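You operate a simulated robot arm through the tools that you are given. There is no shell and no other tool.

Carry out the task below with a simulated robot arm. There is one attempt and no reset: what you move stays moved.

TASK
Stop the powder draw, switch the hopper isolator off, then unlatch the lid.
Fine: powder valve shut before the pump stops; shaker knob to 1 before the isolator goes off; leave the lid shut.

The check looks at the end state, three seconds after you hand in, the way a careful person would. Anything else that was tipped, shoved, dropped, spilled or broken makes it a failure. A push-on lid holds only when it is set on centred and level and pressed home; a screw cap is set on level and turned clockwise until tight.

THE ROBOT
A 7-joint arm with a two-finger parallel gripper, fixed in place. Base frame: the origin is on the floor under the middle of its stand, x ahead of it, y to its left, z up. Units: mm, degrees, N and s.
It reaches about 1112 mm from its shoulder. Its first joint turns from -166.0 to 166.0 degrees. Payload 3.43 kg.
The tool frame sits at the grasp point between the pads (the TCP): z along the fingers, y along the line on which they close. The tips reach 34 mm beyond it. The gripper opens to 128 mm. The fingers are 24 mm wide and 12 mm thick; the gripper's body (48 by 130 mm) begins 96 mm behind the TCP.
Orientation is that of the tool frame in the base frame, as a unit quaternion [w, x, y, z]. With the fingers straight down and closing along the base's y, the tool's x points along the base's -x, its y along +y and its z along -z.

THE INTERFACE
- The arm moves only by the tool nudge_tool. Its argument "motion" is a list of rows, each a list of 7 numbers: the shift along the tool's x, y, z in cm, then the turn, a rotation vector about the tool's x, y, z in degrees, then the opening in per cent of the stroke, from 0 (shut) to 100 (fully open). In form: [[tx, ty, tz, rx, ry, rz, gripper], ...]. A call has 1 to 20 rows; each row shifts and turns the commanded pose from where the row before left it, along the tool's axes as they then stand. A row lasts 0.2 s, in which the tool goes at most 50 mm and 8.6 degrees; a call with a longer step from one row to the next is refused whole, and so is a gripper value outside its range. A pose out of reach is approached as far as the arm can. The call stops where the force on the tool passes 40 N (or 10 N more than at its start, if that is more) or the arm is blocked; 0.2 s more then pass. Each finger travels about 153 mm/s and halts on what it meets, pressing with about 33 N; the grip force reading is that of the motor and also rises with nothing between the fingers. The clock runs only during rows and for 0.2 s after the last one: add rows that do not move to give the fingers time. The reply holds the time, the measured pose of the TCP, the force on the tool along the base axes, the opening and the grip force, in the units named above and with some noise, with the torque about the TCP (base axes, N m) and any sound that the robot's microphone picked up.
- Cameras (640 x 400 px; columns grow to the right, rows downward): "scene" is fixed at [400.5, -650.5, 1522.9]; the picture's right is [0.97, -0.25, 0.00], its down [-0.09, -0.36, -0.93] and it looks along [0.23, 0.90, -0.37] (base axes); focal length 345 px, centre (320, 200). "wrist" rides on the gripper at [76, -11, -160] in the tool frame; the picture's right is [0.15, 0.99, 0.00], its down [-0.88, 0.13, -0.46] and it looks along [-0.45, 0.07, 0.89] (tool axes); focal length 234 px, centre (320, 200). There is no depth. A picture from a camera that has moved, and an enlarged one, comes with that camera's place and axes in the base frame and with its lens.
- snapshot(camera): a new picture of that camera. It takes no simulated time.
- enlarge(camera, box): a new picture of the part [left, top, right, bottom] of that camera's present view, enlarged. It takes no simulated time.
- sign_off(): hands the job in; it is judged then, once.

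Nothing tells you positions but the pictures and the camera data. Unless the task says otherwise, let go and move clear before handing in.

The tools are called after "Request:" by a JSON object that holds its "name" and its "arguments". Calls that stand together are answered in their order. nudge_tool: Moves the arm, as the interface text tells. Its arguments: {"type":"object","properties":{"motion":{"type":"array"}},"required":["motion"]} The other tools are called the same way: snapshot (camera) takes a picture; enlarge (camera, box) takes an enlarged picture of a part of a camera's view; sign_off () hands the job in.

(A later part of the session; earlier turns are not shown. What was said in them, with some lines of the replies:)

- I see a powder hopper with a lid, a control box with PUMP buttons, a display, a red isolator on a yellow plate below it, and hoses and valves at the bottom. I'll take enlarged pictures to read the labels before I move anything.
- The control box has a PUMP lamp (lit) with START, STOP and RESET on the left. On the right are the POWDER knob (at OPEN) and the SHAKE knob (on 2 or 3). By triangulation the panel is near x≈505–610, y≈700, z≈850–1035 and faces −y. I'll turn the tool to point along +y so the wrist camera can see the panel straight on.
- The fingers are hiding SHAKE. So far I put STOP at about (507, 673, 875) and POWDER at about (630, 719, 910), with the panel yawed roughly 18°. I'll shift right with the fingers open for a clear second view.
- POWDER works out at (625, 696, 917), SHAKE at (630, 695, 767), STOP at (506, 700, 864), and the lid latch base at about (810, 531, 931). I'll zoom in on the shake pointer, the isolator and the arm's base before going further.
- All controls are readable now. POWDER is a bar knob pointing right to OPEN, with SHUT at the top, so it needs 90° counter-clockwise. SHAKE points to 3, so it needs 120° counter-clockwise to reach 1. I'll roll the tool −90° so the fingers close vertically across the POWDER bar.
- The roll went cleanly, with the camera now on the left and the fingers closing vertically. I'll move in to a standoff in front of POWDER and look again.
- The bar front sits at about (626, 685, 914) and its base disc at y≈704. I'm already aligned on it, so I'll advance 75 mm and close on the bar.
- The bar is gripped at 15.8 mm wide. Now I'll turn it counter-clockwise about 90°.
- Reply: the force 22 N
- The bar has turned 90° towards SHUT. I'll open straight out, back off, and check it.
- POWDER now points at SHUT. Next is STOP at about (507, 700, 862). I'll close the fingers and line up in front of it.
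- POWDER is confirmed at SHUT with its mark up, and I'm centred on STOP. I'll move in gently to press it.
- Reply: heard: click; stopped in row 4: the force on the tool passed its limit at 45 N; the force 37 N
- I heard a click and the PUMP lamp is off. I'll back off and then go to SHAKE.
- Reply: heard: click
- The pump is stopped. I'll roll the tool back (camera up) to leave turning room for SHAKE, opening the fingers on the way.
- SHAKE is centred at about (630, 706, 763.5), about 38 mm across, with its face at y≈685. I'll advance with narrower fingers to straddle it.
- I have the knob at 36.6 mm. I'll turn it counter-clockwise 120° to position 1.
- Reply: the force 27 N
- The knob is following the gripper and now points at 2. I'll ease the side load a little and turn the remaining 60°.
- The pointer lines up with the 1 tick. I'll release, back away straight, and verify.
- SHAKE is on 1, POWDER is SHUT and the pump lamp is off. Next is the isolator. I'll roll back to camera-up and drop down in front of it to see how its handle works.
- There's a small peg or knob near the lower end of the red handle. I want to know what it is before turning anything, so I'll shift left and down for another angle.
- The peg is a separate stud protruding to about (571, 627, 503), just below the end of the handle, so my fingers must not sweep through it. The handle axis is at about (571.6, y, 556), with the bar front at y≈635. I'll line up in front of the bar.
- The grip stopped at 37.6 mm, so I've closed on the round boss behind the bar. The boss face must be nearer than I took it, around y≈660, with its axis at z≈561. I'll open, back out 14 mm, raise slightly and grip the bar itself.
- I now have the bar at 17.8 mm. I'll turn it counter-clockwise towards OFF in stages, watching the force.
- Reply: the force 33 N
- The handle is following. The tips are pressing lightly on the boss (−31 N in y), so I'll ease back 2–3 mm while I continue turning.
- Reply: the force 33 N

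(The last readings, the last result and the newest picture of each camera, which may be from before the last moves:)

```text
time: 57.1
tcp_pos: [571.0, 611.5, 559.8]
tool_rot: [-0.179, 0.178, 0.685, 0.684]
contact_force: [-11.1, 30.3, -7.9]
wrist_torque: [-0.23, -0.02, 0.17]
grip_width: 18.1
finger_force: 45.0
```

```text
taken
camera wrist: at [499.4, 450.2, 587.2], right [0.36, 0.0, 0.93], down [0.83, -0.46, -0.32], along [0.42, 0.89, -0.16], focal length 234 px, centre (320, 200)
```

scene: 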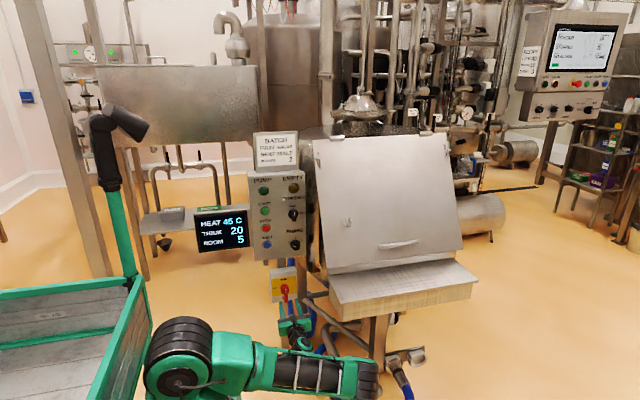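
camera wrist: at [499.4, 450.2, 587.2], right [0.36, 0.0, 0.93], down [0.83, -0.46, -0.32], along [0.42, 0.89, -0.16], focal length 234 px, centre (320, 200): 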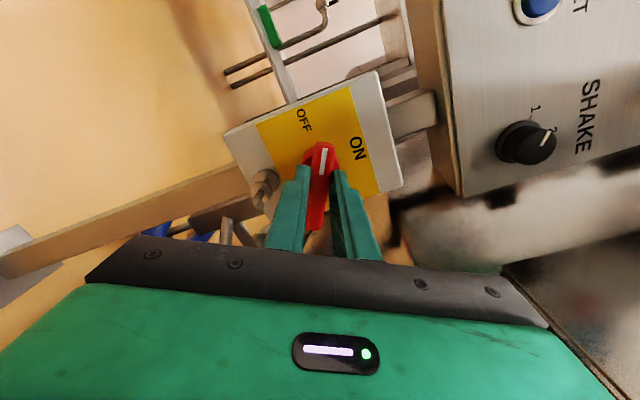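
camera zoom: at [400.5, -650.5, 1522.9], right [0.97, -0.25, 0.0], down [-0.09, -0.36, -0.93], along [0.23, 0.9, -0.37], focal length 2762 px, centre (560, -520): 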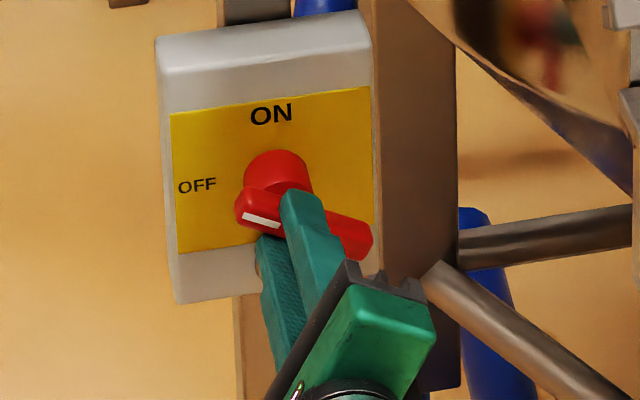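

Request:
{"name": "nudge_tool", "arguments": {"motion": [[0, 0, 0.12, 0, 0, 0, 0], [0, 0, 0, 0, 0, -5, 0], [0, 0, 0, 0, 0, -5, 0], [0, 0, 0, 0, 0, -5, 0], [0, 0, 0, 0, 0, -5, 0], [0, 0, 0, 0, 0, -5, 0], [0, 0, 0, 0, 0, -5, 0], [0, 0, 0, 0, 0, 0, 0]]}}

Request:
{"name": "enlarge", "arguments": {"camera": "scene", "box": [270, 265, 310, 315]}}

Request:
{"name": "snapshot", "arguments": {"camera": "wrist"}}

Request:
{"name": "enlarge", "arguments": {"camera": "wrist", "box": [230, 80, 410, 250]}}

```text
time: 58.9
tcp_pos: [570.6, 611.9, 560.3]
tool_rot: [0.004, -0.005, 0.707, 0.707]
contact_force: [-13.7, -24.6, -4.9]
wrist_torque: [0.14, 0.82, -0.01]
grip_width: 17.9
finger_force: 45.3
```

```text
8.00 times, centred on (290, 290) of scene
camera zoom: at [400.5, -650.5, 1522.9], right [0.97, -0.25, 0.0], down [-0.09, -0.36, -0.93], along [0.23, 0.9, -0.37], focal length 2762 px, centre (560, -520)
```

zoom: 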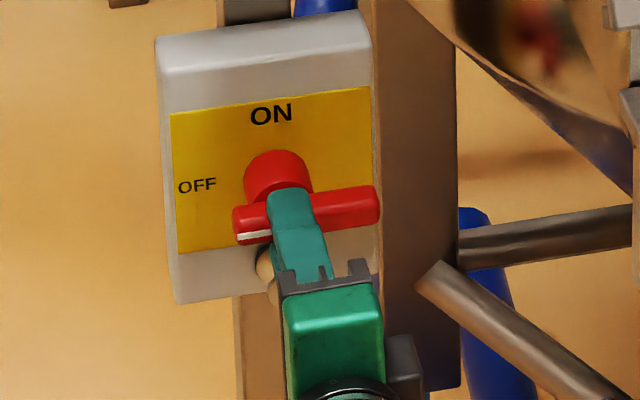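

```text
taken
camera wrist: at [495.8, 451.2, 547.8], right [-0.16, 0.0, 0.99], down [0.88, -0.46, 0.14], along [0.45, 0.89, 0.07], focal length 234 px, centre (320, 200)
```

wrist: 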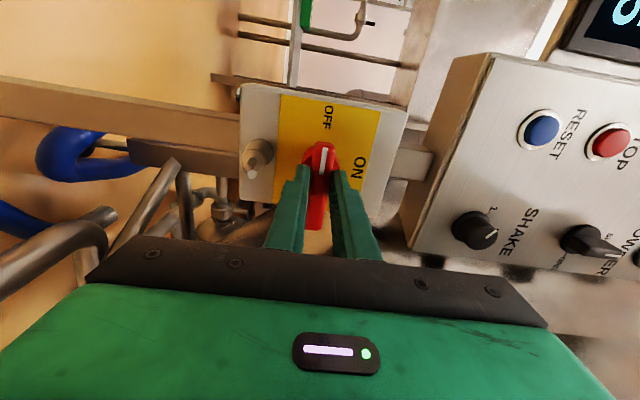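

```text
2.35 times, centred on (320, 165) of wrist
camera zoom: at [495.8, 451.2, 547.8], right [-0.16, 0.0, 0.99], down [0.88, -0.46, 0.14], along [0.45, 0.89, 0.07], focal length 551 px, centre (320, 282)
```

zoom: 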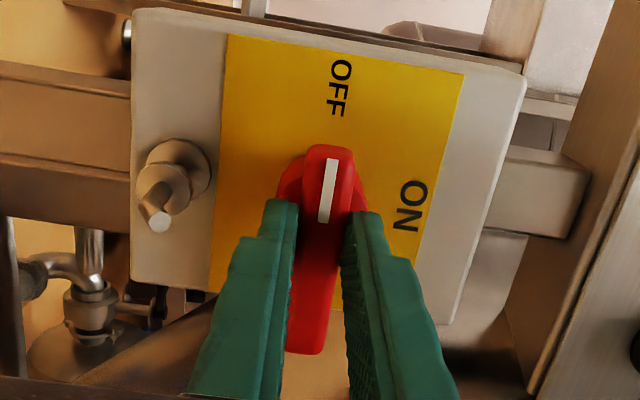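

The handle is horizontal with its mark pointing at OFF. I'll open just enough to clear it, back straight out, and check it stays there.

Request:
{"name": "nudge_tool", "arguments": {"motion": [[0, 0, 0, 0, 0, 0, 22], [0, 0, 0, 0, 0, 0, 30], [0, 0, 0, 0, 0, 0, 30], [0, 0, -2, 0, 0, 0, 30], [0, 0, -3, 0, 0, 0, 30], [0, 0, -4, 0, 0, 0, 30], [0, 0, -4, 0, 0, 0, 30], [0, 0, 0, 0, 0, 0, 30], [0, 0, 0, 0, 0, 0, 30]]}}

Request:
{"name": "enlarge", "arguments": {"camera": "scene", "box": [270, 265, 310, 315]}}

Request:
{"name": "snapshot", "arguments": {"camera": "wrist"}}

Request:
{"name": "snapshot", "arguments": {"camera": "scene"}}

```text
time: 60.9
tcp_pos: [570.5, 482.6, 559.7]
tool_rot: [0.005, -0.005, 0.708, 0.706]
contact_force: [0.4, -0.5, -0.4]
wrist_torque: [0.01, 0.01, 0.01]
grip_width: 38.4
finger_force: 0.0
```

```text
8.00 times, centred on (290, 290) of scene
camera zoom: at [400.5, -650.5, 1522.9], right [0.97, -0.25, 0.0], down [-0.09, -0.36, -0.93], along [0.23, 0.9, -0.37], focal length 2762 px, centre (560, -520)
```

zoom: 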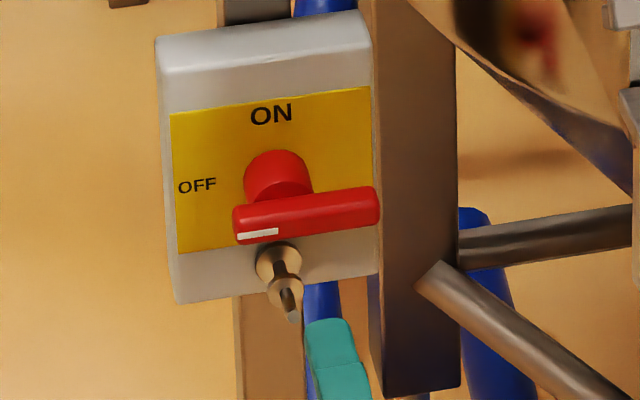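

```text
taken
camera wrist: at [496.0, 321.9, 547.2], right [-0.16, 0.0, 0.99], down [0.88, -0.46, 0.14], along [0.45, 0.89, 0.07], focal length 234 px, centre (320, 200)
```

wrist: 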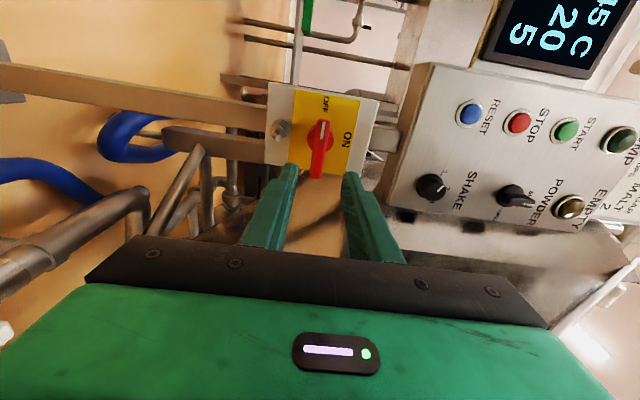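

```text
taken
```

scene: 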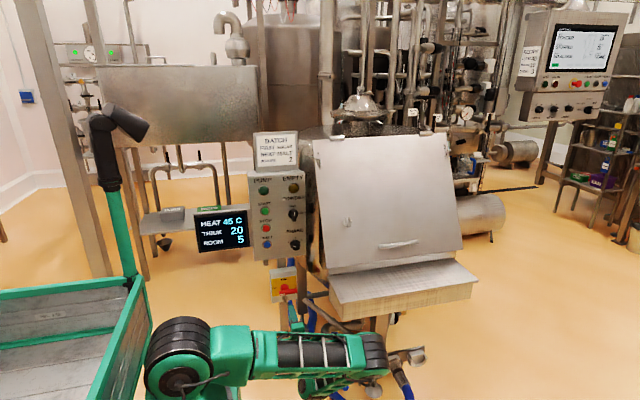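

The isolator is OFF and stays there. I'll pull back, lift out the way I came, and go to the lid latch for a close look.

Request:
{"name": "nudge_tool", "arguments": {"motion": [[0, 0.5, -3, 0, 0, 0, 45], [0, 2, -2, 0, 0, 0, 60], [0, 4, -1, 0, 0, 0, 60], [0, 4, 0, 0, 0, 0, 60], [0, 4, 0, 0, 0, 0, 60], [0, 4, 0, 0, 0, 0, 60], [0, 4, 0, 0, 0, 0, 60], [0, 4, 0, 0, 0, 0, 60], [0, 4, 0, 0, 0, 0, 60], [0, 4, 0, 0, 0, 0, 60], [0, 4, 0, 0, 0, 0, 60], [0, 4, 0, 0, 0, 0, 60], [0, 0, 0, 0, 0, 0, 60]]}}

Request:
{"name": "snapshot", "arguments": {"camera": "scene"}}

```text
time: 63.7
tcp_pos: [564.6, 424.6, 986.2]
tool_rot: [0.004, -0.004, 0.708, 0.707]
contact_force: [-0.2, 0.1, 0.0]
wrist_torque: [0.01, 0.0, 0.0]
grip_width: 76.6
finger_force: 0.0
```

```text
taken
```

scene: 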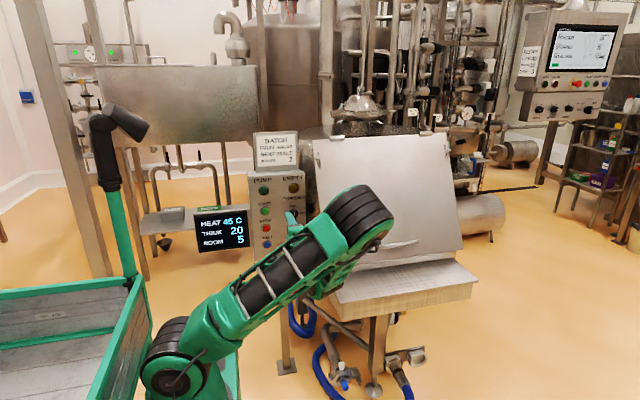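

Request:
{"name": "nudge_tool", "arguments": {"motion": [[0, 0, 0, 0, 0, 8.2, 60], [0, 0, 0, 0, 0, 8.2, 60], [0, 0, 0, 0, 0, 8.2, 60], [0, 0, 0, 0, 0, 8.2, 60], [0, 0, 0, 0, 0, 8.2, 60], [0, 0, 0, 0, 0, 8.2, 60], [0, 0, 0, 0, 0, 8.2, 60], [0, 0, 0, 0, 0, 8.2, 60], [0, 0, 0, 0, 0, 8.2, 60], [0, 0, 0, 0, 0, 8.2, 60], [0, 0, 0, 0, 0, 8.2, 60], [0, 0, -1, 0, -7.5, 0, 60], [0, 0, -2, 0, -7.5, 0, 60], [0, 0, -3, 0, -7.5, 0, 60], [0, 0, -3, 0, -7.5, 0, 60], [0, 0, -1, 0, 0, 0, 60], [0, 0, 0, 0, 0, 0, 60]]}}

Request:
{"name": "snapshot", "arguments": {"camera": "scene"}}

Request:
{"name": "snapshot", "arguments": {"camera": "wrist"}}

```text
time: 67.3
tcp_pos: [564.8, 326.7, 1011.3]
tool_rot: [-0.351, 0.611, 0.614, 0.356]
contact_force: [-0.4, 0.0, 0.4]
wrist_torque: [0.02, 0.0, -0.04]
grip_width: 77.0
finger_force: 0.1
```

```text
taken
```

scene: 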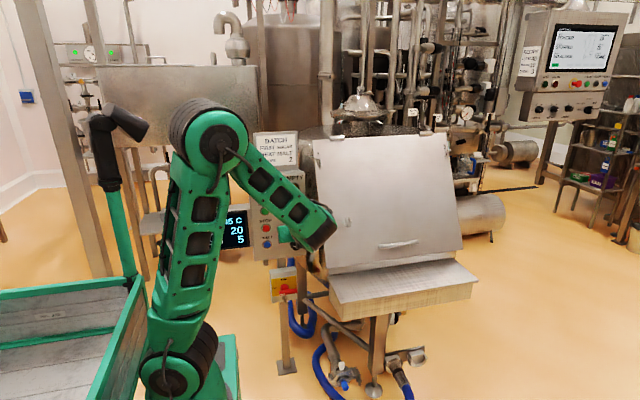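

```text
taken
camera wrist: at [553.6, 225.2, 1156.1], right [0.99, 0.07, 0.13], down [0.13, -0.84, -0.53], along [0.07, 0.54, -0.84], focal length 234 px, centre (320, 200)
```

wrist: 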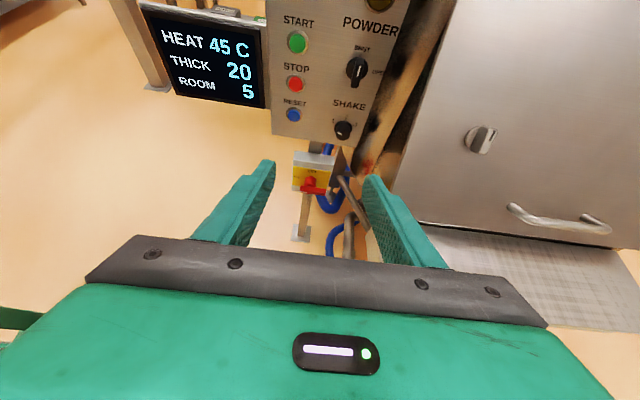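

Request:
{"name": "nudge_tool", "arguments": {"motion": [[0, 4, 0, 0, 0, 0, 60], [0, 4, 0, 0, 0, 0, 60], [0, 4, 0, 0, 0, 0, 60], [0, 4, 0, 0, 0, 0, 60], [0, 4, 0, 0, 0, 0, 60], [0, 4, 0, 0, 0, 0, 60], [0, 0, 0, 0, 0, 0, 60], [0, 0, 0, 0, 0, 0, 60]]}}

Request:
{"name": "snapshot", "arguments": {"camera": "scene"}}

Request:
{"name": "snapshot", "arguments": {"camera": "wrist"}}

```text
time: 69.1
tcp_pos: [804.7, 326.0, 1014.0]
tool_rot: [-0.351, 0.611, 0.614, 0.356]
contact_force: [0.0, 0.6, 0.3]
wrist_torque: [-0.04, 0.01, 0.05]
grip_width: 76.8
finger_force: 0.0
```

```text
taken
```

scene: 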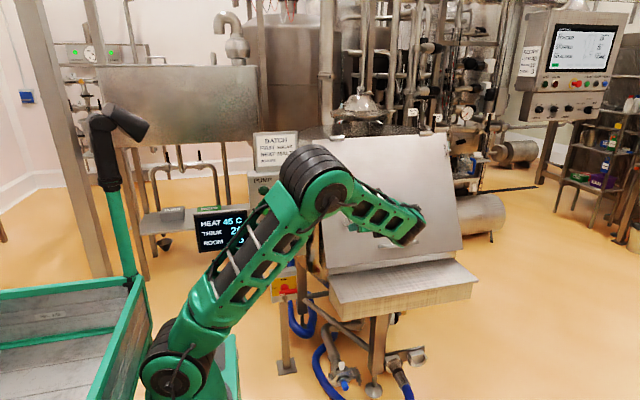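

```text
taken
camera wrist: at [793.4, 224.9, 1159.0], right [0.99, 0.07, 0.14], down [0.13, -0.84, -0.53], along [0.07, 0.54, -0.84], focal length 234 px, centre (320, 200)
```

wrist: 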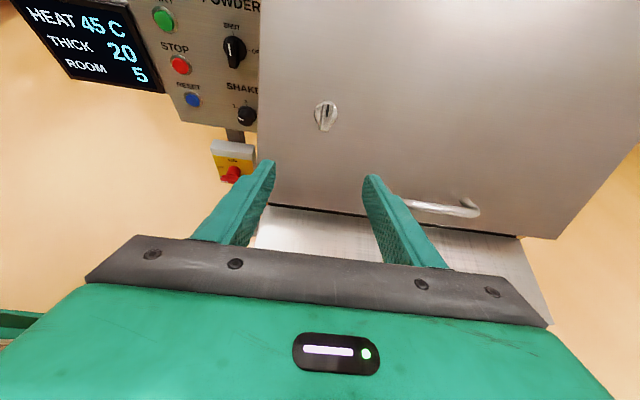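

Request:
{"name": "enlarge", "arguments": {"camera": "wrist", "box": [295, 85, 360, 145]}}

Request:
{"name": "enlarge", "arguments": {"camera": "wrist", "box": [240, 0, 560, 220]}}

Request:
{"name": "enlarge", "arguments": {"camera": "scene", "box": [300, 120, 480, 300]}}

```text
6.67 times, centred on (328, 115) of wrist
camera zoom: at [793.4, 224.9, 1159.0], right [0.99, 0.07, 0.14], down [0.13, -0.84, -0.53], along [0.07, 0.54, -0.84], focal length 1561 px, centre (270, 767)
```

zoom: 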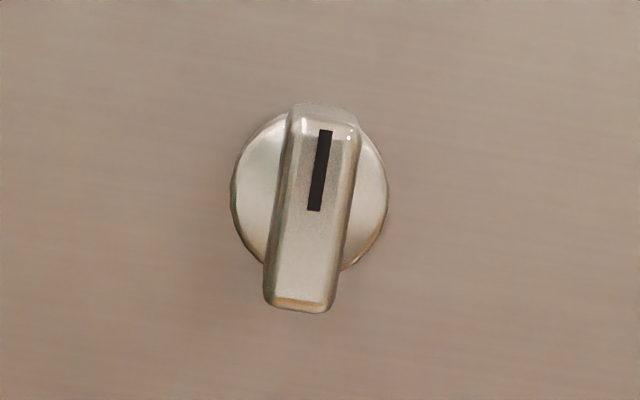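

```text
1.82 times, centred on (400, 110) of wrist
camera zoom: at [793.4, 224.9, 1159.0], right [0.99, 0.07, 0.14], down [0.13, -0.84, -0.53], along [0.07, 0.54, -0.84], focal length 426 px, centre (174, 364)
```

zoom: 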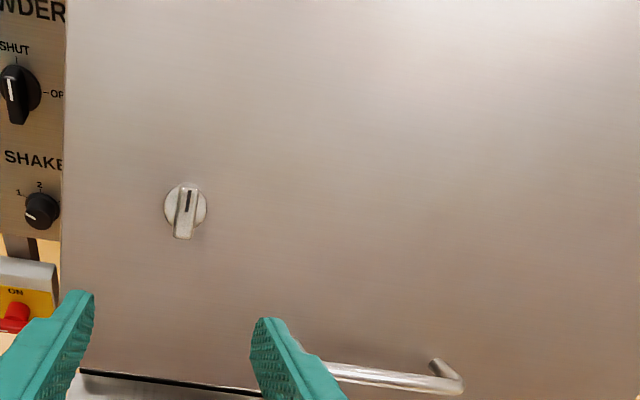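

```text
2.22 times, centred on (390, 210) of scene
camera zoom: at [400.5, -650.5, 1522.9], right [0.97, -0.25, 0.0], down [-0.09, -0.36, -0.93], along [0.23, 0.9, -0.37], focal length 767 px, centre (164, 178)
```

zoom: 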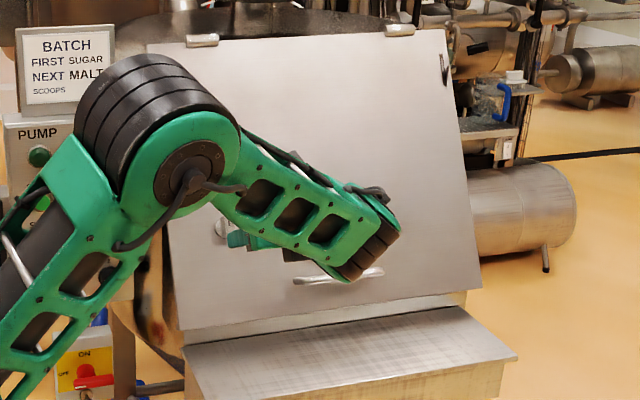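

The latch is a plain wing knob with its mark at the top, centred at about (811, 531, 932). The lid leans back about 30°, and my tool is already square to it. I'll line up on the latch axis and move closer.

Request:
{"name": "nudge_tool", "arguments": {"motion": [[1.5, 0.3, 0, 0, 0, 0, 50], [1.5, 0.3, 1, 0, 0, 0, 45], [0, 0, 3, 0, 0, 0, 45], [0, 0, 3, 0, 0, 0, 45], [0, 0, 3, 0, 0, 0, 45], [0, 0, 1.5, 0, 0, 0, 45], [0, 0, 0, 0, 0, 0, 45], [0, 0, 0, 0, 0, 0, 45]]}}

Request:
{"name": "snapshot", "arguments": {"camera": "wrist"}}

Request:
{"name": "enlarge", "arguments": {"camera": "wrist", "box": [260, 110, 390, 220]}}

Request:
{"name": "snapshot", "arguments": {"camera": "scene"}}

```text
time: 70.9
tcp_pos: [811.6, 443.5, 982.7]
tool_rot: [-0.35, 0.611, 0.614, 0.356]
contact_force: [0.0, 0.1, -0.6]
wrist_torque: [-0.02, -0.01, 0.0]
grip_width: 57.5
finger_force: 0.0
```

```text
taken
camera wrist: at [799.6, 342.1, 1128.0], right [0.99, 0.07, 0.14], down [0.14, -0.84, -0.53], along [0.07, 0.54, -0.84], focal length 234 px, centre (320, 200)
```

wrist: 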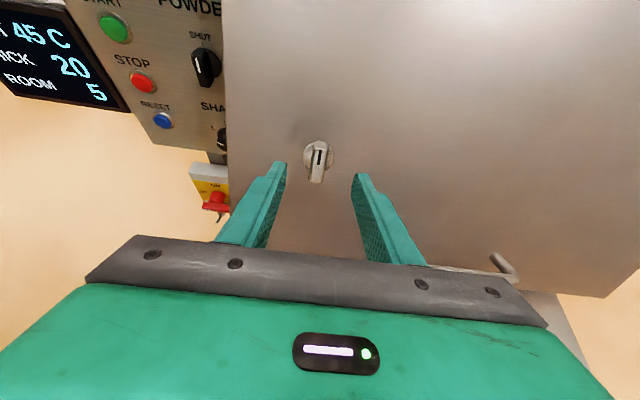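

```text
3.64 times, centred on (325, 165) of wrist
camera zoom: at [799.6, 342.1, 1128.0], right [0.99, 0.07, 0.14], down [0.14, -0.84, -0.53], along [0.07, 0.54, -0.84], focal length 852 px, centre (302, 327)
```

zoom: 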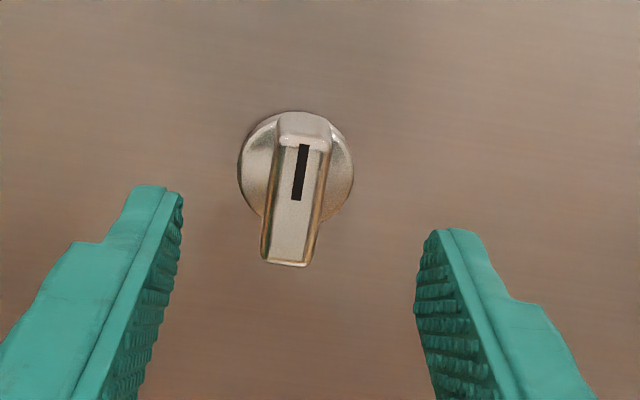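

```text
taken
```

scene: 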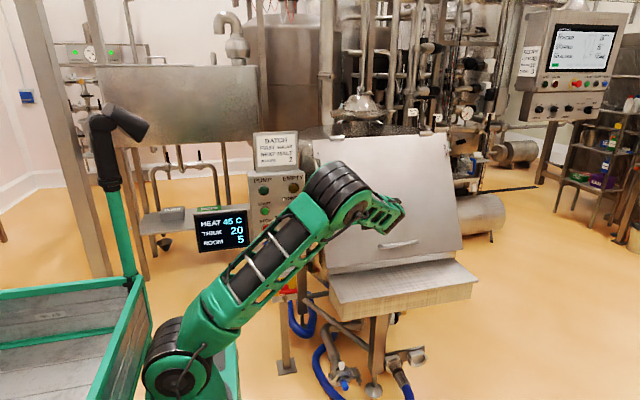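

Request:
{"name": "nudge_tool", "arguments": {"motion": [[-0.15, 0, 2, 0, 0, 0, 45], [0, 0, 2, 0, 0, 0, 45], [0, 0, 1.2, 0, 0, 0, 45], [0, 0, 0, 0, 0, 0, 45], [0, 0, 0, 0, 0, 0, 45]]}}

Request:
{"name": "enlarge", "arguments": {"camera": "wrist", "box": [260, 110, 390, 220]}}

Request:
{"name": "enlarge", "arguments": {"camera": "scene", "box": [310, 150, 430, 270]}}

```text
time: 72.1
tcp_pos: [812.5, 487.2, 955.3]
tool_rot: [-0.35, 0.611, 0.615, 0.355]
contact_force: [0.1, -0.1, -0.2]
wrist_torque: [-0.01, 0.0, -0.01]
grip_width: 57.7
finger_force: 0.0
```

```text
3.64 times, centred on (325, 165) of wrist
camera zoom: at [800.2, 385.9, 1100.7], right [0.99, 0.07, 0.14], down [0.14, -0.84, -0.53], along [0.07, 0.54, -0.84], focal length 852 px, centre (302, 327)
```

zoom: 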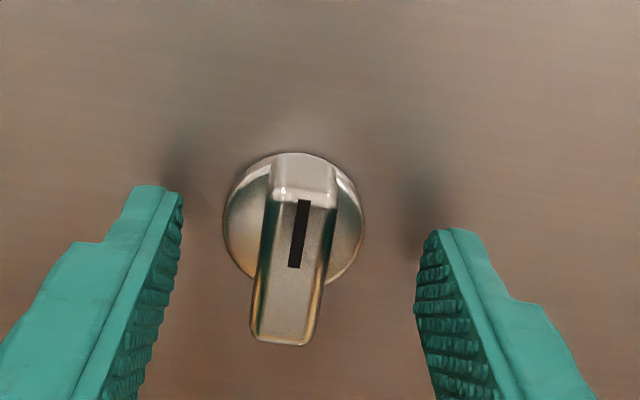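

```text
3.33 times, centred on (370, 210) of scene
camera zoom: at [400.5, -650.5, 1522.9], right [0.97, -0.25, 0.0], down [-0.09, -0.36, -0.93], along [0.23, 0.9, -0.37], focal length 1151 px, centre (153, 167)
```

zoom: 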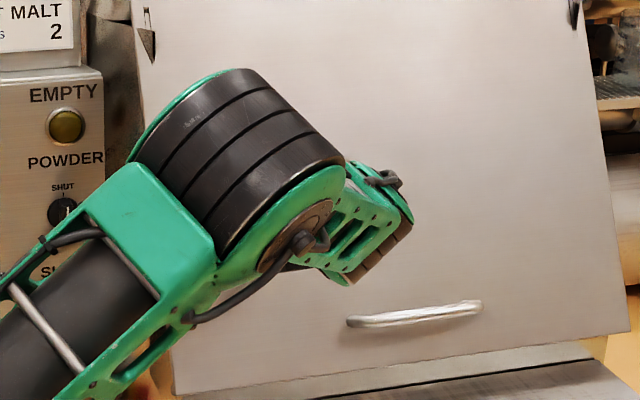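

Request:
{"name": "nudge_tool", "arguments": {"motion": [[0, -0.2, 0, 0, 0, 0, 45], [0, 0, 0, 0, 0, 0, 30], [0, 0, 0, 0, 0, 0, 15], [0, 0, 0, 0, 0, 0, 0], [0, 0, 0, 0, 0, 0, 0]]}}

Request:
{"name": "enlarge", "arguments": {"camera": "wrist", "box": [260, 110, 390, 220]}}

```text
time: 73.3
tcp_pos: [809.8, 487.2, 955.8]
tool_rot: [-0.35, 0.611, 0.615, 0.355]
contact_force: [1.2, -0.4, 0.8]
wrist_torque: [-0.27, 0.52, 0.19]
grip_width: 15.6
finger_force: 45.3
```

```text
3.64 times, centred on (325, 165) of wrist
camera zoom: at [798.0, 385.3, 1100.4], right [0.99, 0.07, 0.14], down [0.13, -0.84, -0.53], along [0.07, 0.54, -0.84], focal length 852 px, centre (302, 327)
```

zoom: 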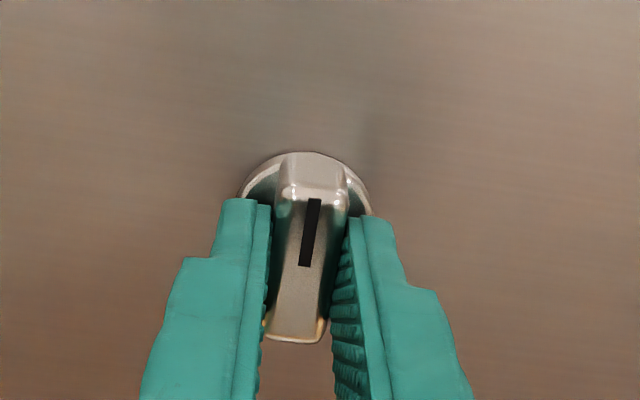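

The wing is gripped at 15.6 mm. I don't know the unlatching direction, so I'll try a small counter-clockwise turn first and watch the torque.

Request:
{"name": "nudge_tool", "arguments": {"motion": [[0, 0, 0, 0, 0, -4, 0], [0, 0, 0, 0, 0, -4, 0], [0, 0, 0, 0, 0, -4, 0], [0, 0, 0, 0, 0, 0, 0]]}}

Request:
{"name": "enlarge", "arguments": {"camera": "wrist", "box": [260, 110, 390, 220]}}

```text
time: 74.3
tcp_pos: [809.3, 486.1, 954.1]
tool_rot: [-0.312, 0.543, 0.675, 0.39]
contact_force: [2.7, 1.2, -3.8]
wrist_torque: [0.22, 1.58, -0.29]
grip_width: 20.5
finger_force: 45.2
```

```text
3.64 times, centred on (325, 165) of wrist
camera zoom: at [782.6, 383.0, 1096.5], right [0.93, 0.18, 0.31], down [0.32, -0.81, -0.49], along [0.17, 0.56, -0.81], focal length 852 px, centre (302, 327)
```

zoom: 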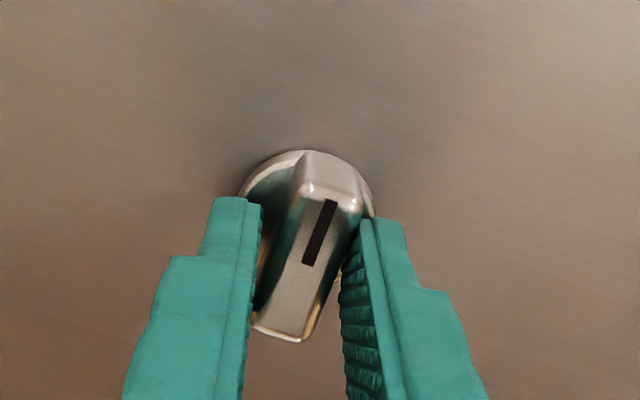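

Counter-clockwise is blocked: the torque rose to about 1.5 N·m and the jaws were forced wider. So the latch turns clockwise. I'll go back to centre and try that way gently.

Request:
{"name": "nudge_tool", "arguments": {"motion": [[0, 0, 0, 0, 0, 4, 0], [0, 0, 0, 0, 0, 4, 0], [0, 0, 0, 0, 0, 4, 0], [0, 0, 0, 0, 0, 5, 0], [0, 0, 0, 0, 0, 5, 0], [0, 0, 0, 0, 0, 5, 0], [0, 0, 0, 0, 0, 0, 0]]}}

Request:
{"name": "enlarge", "arguments": {"camera": "wrist", "box": [260, 110, 390, 220]}}

Request:
{"name": "snapshot", "arguments": {"camera": "scene"}}

```text
time: 75.9
tcp_pos: [809.6, 487.0, 955.7]
tool_rot: [-0.395, 0.686, 0.529, 0.307]
contact_force: [5.8, 8.4, 4.0]
wrist_torque: [-0.47, 0.4, 0.81]
grip_width: 15.7
finger_force: 44.9
```

```text
3.64 times, centred on (325, 165) of wrist
camera zoom: at [817.8, 384.9, 1101.0], right [0.99, -0.06, -0.09], down [-0.1, -0.84, -0.54], along [-0.05, 0.54, -0.84], focal length 852 px, centre (302, 327)
```

zoom: 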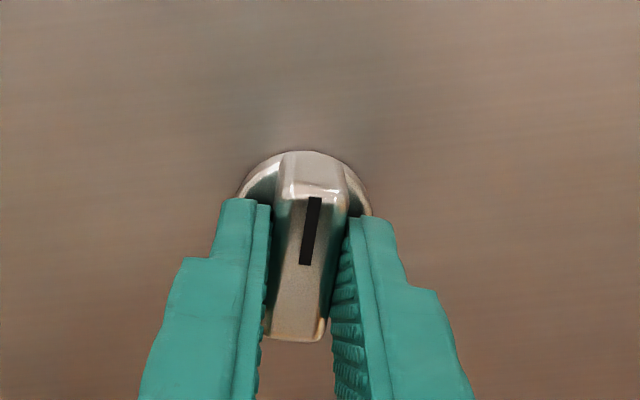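

```text
taken
```

scene: 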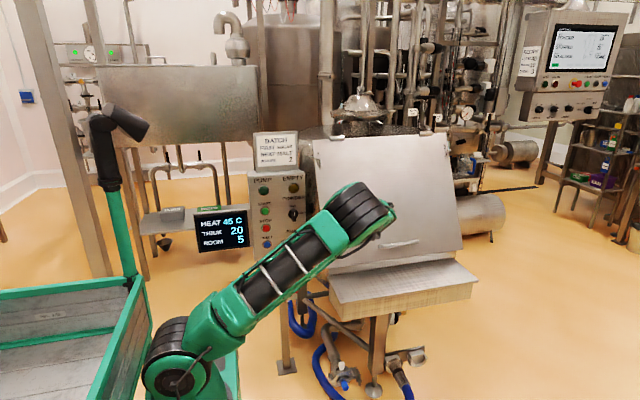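

Clockwise works and the wing follows the jaws. I'll continue in stages.

Request:
{"name": "nudge_tool", "arguments": {"motion": [[0, 0, 0, 0, 0, 5, 0], [0, 0, 0, 0, 0, 5, 0], [0, 0, 0, 0, 0, 5, 0], [0, 0, 0, 0, 0, 5, 0], [0, 0, 0, 0, 0, 5, 0], [0, 0, 0, 0, 0, 5, 0], [0, 0, 0, 0, 0, 5, 0], [0, 0, 0, 0, 0, 0, 0]]}}

Request:
{"name": "snapshot", "arguments": {"camera": "wrist"}}

Request:
{"name": "snapshot", "arguments": {"camera": "scene"}}

```text
time: 77.7
tcp_pos: [808.9, 486.0, 955.5]
tool_rot: [-0.468, 0.814, 0.298, 0.173]
contact_force: [-11.6, 0.5, 6.7]
wrist_torque: [0.19, 0.68, 1.33]
grip_width: 16.2
finger_force: 45.5
```

```text
taken
camera wrist: at [859.5, 375.8, 1085.3], right [0.75, -0.33, -0.57], down [-0.59, -0.73, -0.35], along [-0.3, 0.6, -0.74], focal length 234 px, centre (320, 200)
```

wrist: 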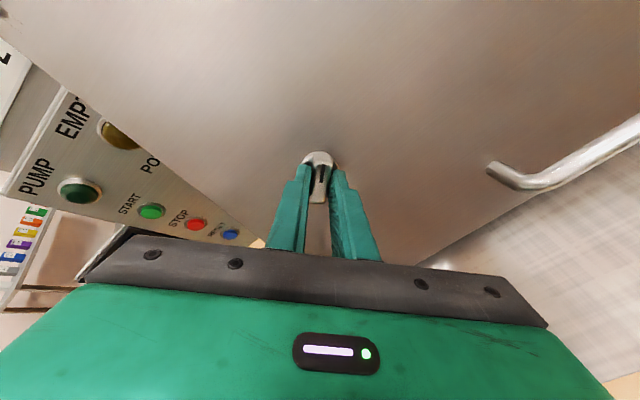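

```text
taken
```

scene: 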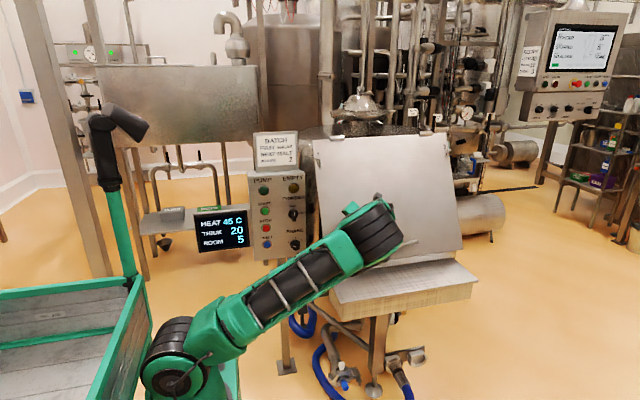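

Request:
{"name": "enlarge", "arguments": {"camera": "wrist", "box": [260, 110, 390, 220]}}

Request:
{"name": "enlarge", "arguments": {"camera": "scene", "box": [300, 150, 480, 310]}}

```text
3.64 times, centred on (325, 165) of wrist
camera zoom: at [859.5, 375.8, 1085.3], right [0.75, -0.33, -0.57], down [-0.59, -0.73, -0.35], along [-0.3, 0.6, -0.74], focal length 852 px, centre (302, 327)
```

zoom: 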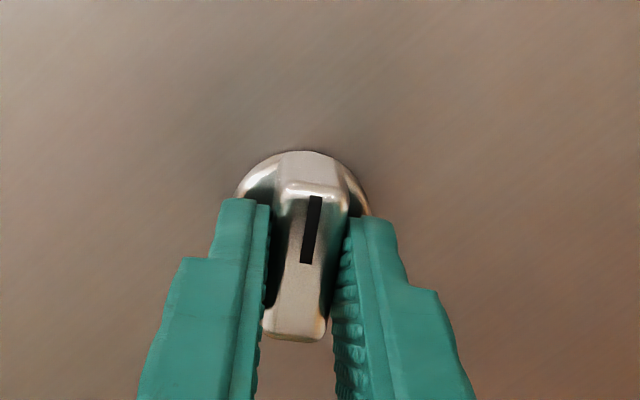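

```text
2.50 times, centred on (390, 230) of scene
camera zoom: at [400.5, -650.5, 1522.9], right [0.97, -0.25, 0.0], down [-0.09, -0.36, -0.93], along [0.23, 0.9, -0.37], focal length 863 px, centre (145, 125)
```

zoom: 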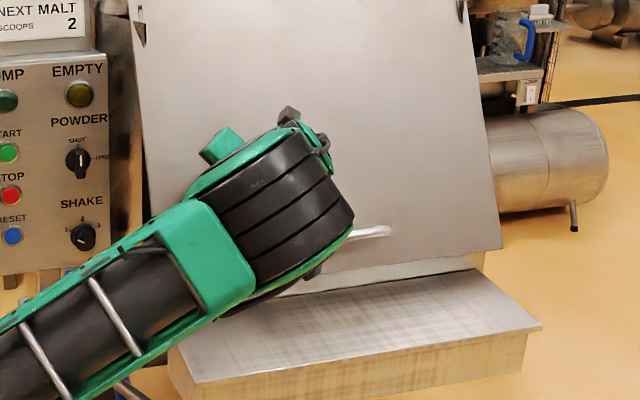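

Request:
{"name": "nudge_tool", "arguments": {"motion": [[0, 0, 0, 0, 0, 5, 0], [0, 0, 0, 0, 0, 5, 0], [0, 0, 0, 0, 0, 5, 0], [0, 0, 0, 0, 0, 5, 0], [0, 0, 0, 0, 0, 5, 0], [0, 0, 0, 0, 0, 5, 0], [0, 0, 0, 0, 0, 5, 0], [0, 0, 0, 0, 0, 5, 0], [0, 0, 0, 0, 0, 0, 0]]}}

Request:
{"name": "enlarge", "arguments": {"camera": "wrist", "box": [260, 110, 390, 220]}}

Request:
{"name": "snapshot", "arguments": {"camera": "scene"}}

Request:
{"name": "snapshot", "arguments": {"camera": "wrist"}}

```text
time: 79.7
tcp_pos: [809.1, 486.9, 956.2]
tool_rot: [-0.5, 0.866, 0.002, 0.004]
contact_force: [-13.5, 7.3, 6.6]
wrist_torque: [1.06, 0.76, 1.39]
grip_width: 16.4
finger_force: 44.8
```

```text
3.64 times, centred on (325, 165) of wrist
camera zoom: at [885.2, 352.5, 1046.5], right [0.15, -0.49, -0.86], down [-0.88, -0.46, 0.11], along [-0.45, 0.74, -0.51], focal length 852 px, centre (302, 327)
```

zoom: 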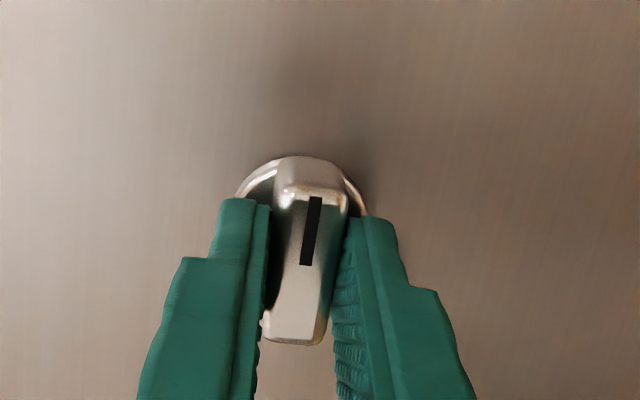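

```text
taken
```

scene: 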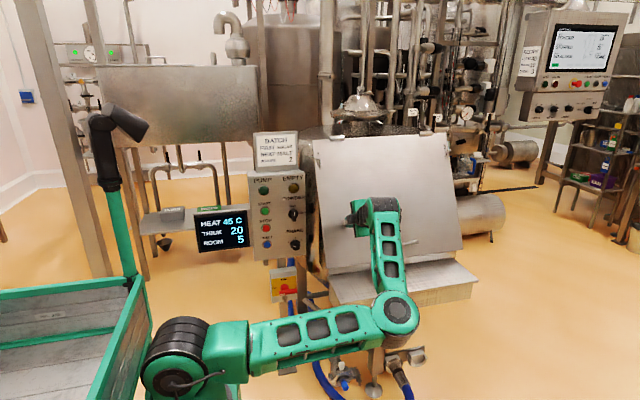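

```text
taken
camera wrist: at [885.2, 352.5, 1046.5], right [0.15, -0.49, -0.86], down [-0.88, -0.46, 0.11], along [-0.45, 0.74, -0.51], focal length 234 px, centre (320, 200)
```

wrist: 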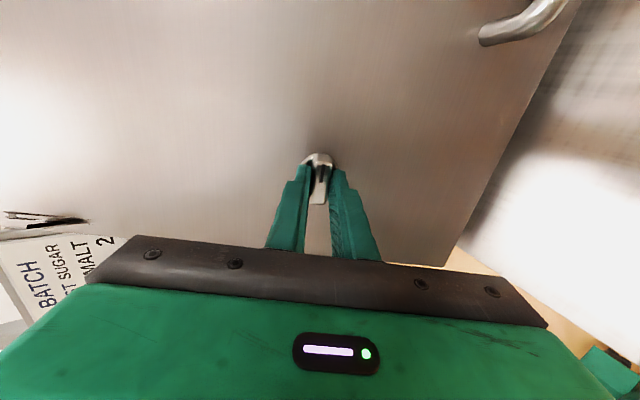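

The wing has turned 90° with its mark now pointing right. I'll nudge 5° further to see whether this is the end stop.

Request:
{"name": "nudge_tool", "arguments": {"motion": [[0, 0, 0, 0, 0, 3, 0], [0, 0, 0, 0, 0, 3, 0], [0, 0, 0, 0, 0, 0, 0]]}}

Request:
{"name": "enlarge", "arguments": {"camera": "wrist", "box": [260, 110, 390, 220]}}

```text
time: 80.5
tcp_pos: [810.9, 486.5, 957.1]
tool_rot: [-0.5, 0.865, -0.043, -0.021]
contact_force: [-5.5, 10.7, 11.6]
wrist_torque: [1.21, -0.78, 1.23]
grip_width: 18.0
finger_force: 45.1
```

```text
3.64 times, centred on (325, 165) of wrist
camera zoom: at [886.4, 348.2, 1039.6], right [0.05, -0.5, -0.87], down [-0.89, -0.41, 0.19], along [-0.45, 0.76, -0.47], focal length 852 px, centre (302, 327)
```

zoom: 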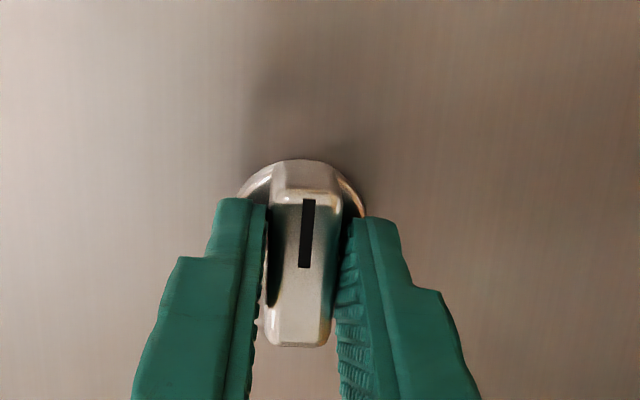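

That's the stop at 90°, so the latch is fully over. I'll relax the twist, open, and back straight off so I don't pull on the lid.

Request:
{"name": "nudge_tool", "arguments": {"motion": [[0, 0, 0, 0, 0, -3, 0], [0, 0, 0, 0, 0, -3, 0], [0, 0, 0, 0, 0, 0, 15], [0, 0, 0, 0, 0, 0, 30], [0, 0, 0, 0, 0, 0, 45], [0, 0, 0, 0, 0, 0, 45], [0, 0, -1, 0, 0, 0, 45], [0, 0, -2, 0, 0, 0, 45], [0, 0, -3, 0, 0, 0, 45], [0, 0, -3, 0, 0, 0, 45], [0, 0, -3, 0, 0, 0, 45], [0, 0, 0, 0, 0, 0, 45]]}}

Request:
{"name": "snapshot", "arguments": {"camera": "wrist"}}

Request:
{"name": "enlarge", "arguments": {"camera": "wrist", "box": [260, 90, 390, 220]}}

Request:
{"name": "snapshot", "arguments": {"camera": "scene"}}

```text
time: 83.1
tcp_pos: [809.2, 383.5, 1014.4]
tool_rot: [-0.5, 0.866, 0.002, 0.004]
contact_force: [1.0, -0.1, -0.4]
wrist_torque: [0.0, 0.02, 0.02]
grip_width: 57.6
finger_force: 0.0
```

```text
taken
camera wrist: at [884.4, 248.9, 1104.2], right [0.15, -0.5, -0.85], down [-0.88, -0.46, 0.11], along [-0.45, 0.74, -0.51], focal length 234 px, centre (320, 200)
```

wrist: 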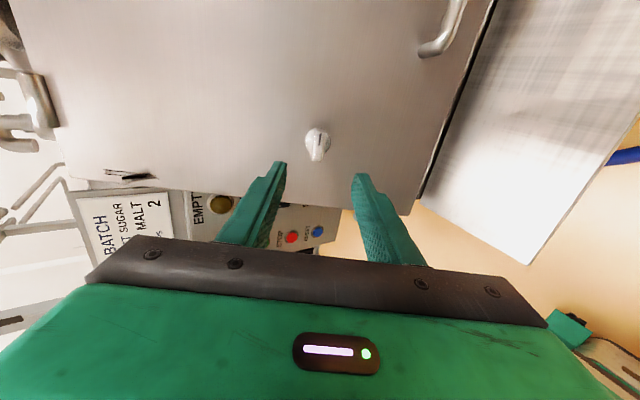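

```text
3.08 times, centred on (325, 155) of wrist
camera zoom: at [884.4, 248.9, 1104.2], right [0.15, -0.5, -0.85], down [-0.88, -0.46, 0.11], along [-0.45, 0.74, -0.51], focal length 720 px, centre (305, 338)
```

zoom: 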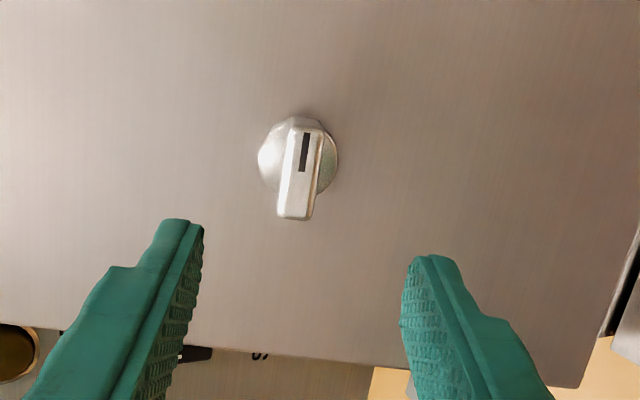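

```text
taken
```

scene: 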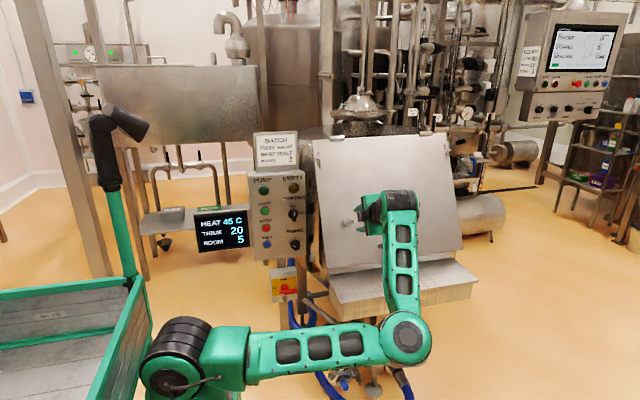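

The latch is horizontal and the lid is still down. I'll back off a bit more, then check every control.

Request:
{"name": "nudge_tool", "arguments": {"motion": [[0, 0, -2.5, 0, 0, 0, 45], [0, 0, -2.5, 0, 0, 0, 45], [0, 0, -2, 0, 0, 0, 45], [0, 0, 0, 0, 0, 0, 45]]}}

Request:
{"name": "enlarge", "arguments": {"camera": "scene", "box": [245, 160, 365, 260]}}

Request:
{"name": "enlarge", "arguments": {"camera": "scene", "box": [265, 255, 325, 315]}}

Request:
{"name": "enlarge", "arguments": {"camera": "scene", "box": [300, 120, 490, 310]}}

```text
time: 84.1
tcp_pos: [809.2, 320.7, 1050.8]
tool_rot: [-0.5, 0.866, 0.003, 0.003]
contact_force: [0.4, 0.7, -0.1]
wrist_torque: [-0.01, 0.0, 0.02]
grip_width: 57.6
finger_force: 0.0
```

```text
4.00 times, centred on (305, 210) of scene
camera zoom: at [400.5, -650.5, 1522.9], right [0.97, -0.25, 0.0], down [-0.09, -0.36, -0.93], along [0.23, 0.9, -0.37], focal length 1381 px, centre (380, 160)
```

zoom: 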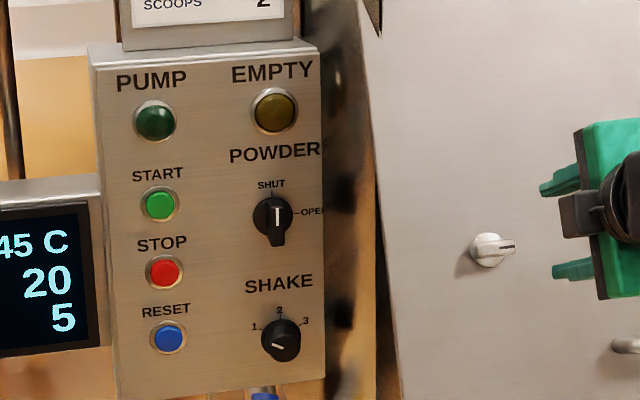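

```text
6.67 times, centred on (295, 285) of scene
camera zoom: at [400.5, -650.5, 1522.9], right [0.97, -0.25, 0.0], down [-0.09, -0.36, -0.93], along [0.23, 0.9, -0.37], focal length 2302 px, centre (487, -367)
```

zoom: 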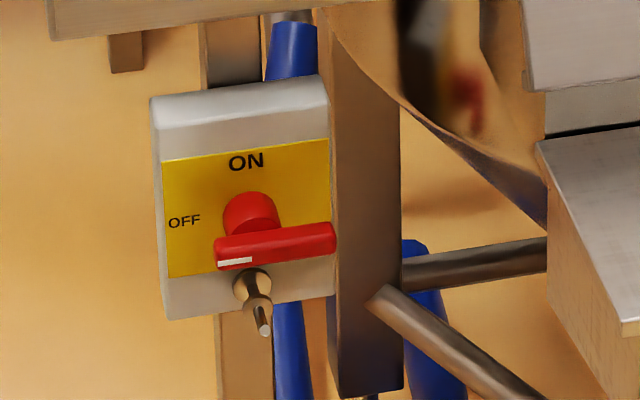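

```text
2.11 times, centred on (395, 215) of scene
camera zoom: at [400.5, -650.5, 1522.9], right [0.97, -0.25, 0.0], down [-0.09, -0.36, -0.93], along [0.23, 0.9, -0.37], focal length 727 px, centre (162, 168)
```

zoom: 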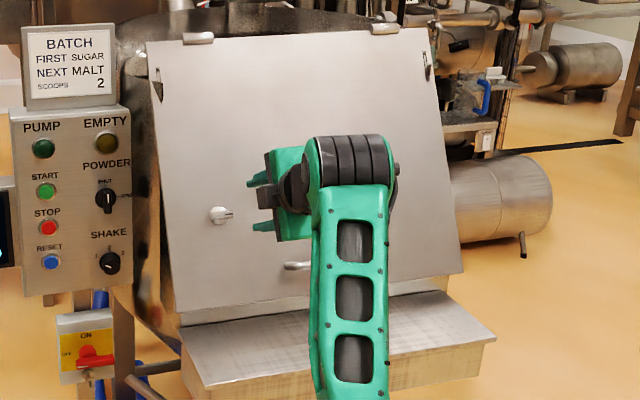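

Everything matches the task. POWDER is SHUT, the pump lamp is off after STOP, SHAKE is on 1, the isolator is OFF, and the latch is turned 90° to its stop. The lid is still shut and the arm is clear, so I'm handing in.

Request:
{"name": "sign_off", "arguments": {}}

```text
The job is handed in.
```

The job is handed in: the powder draw is stopped, the hopper isolator is off, and the lid is unlatched but still shut. I checked each control in the camera views just before handing in.

1. **Powder valve:** I turned the POWDER knob from OPEN to SHUT before touching the pump.
2. **Pump:** I pressed STOP, heard it click, and the PUMP lamp went out.
3. **Shaker:** I turned the SHAKE knob from 3 to 1 before the isolator went off.
4. **Isolator:** I turned the handle to OFF, and it stayed there when I let go.
5. **Lid latch:** It has no markings. Counter-clockwise was blocked, so I turned it clockwise a quarter turn to its stop. I took that as unlatched but did not pull on the lid to prove it.

I saw nothing else moved, tipped or knocked, and the arm was backed clear of the lid with the gripper empty.
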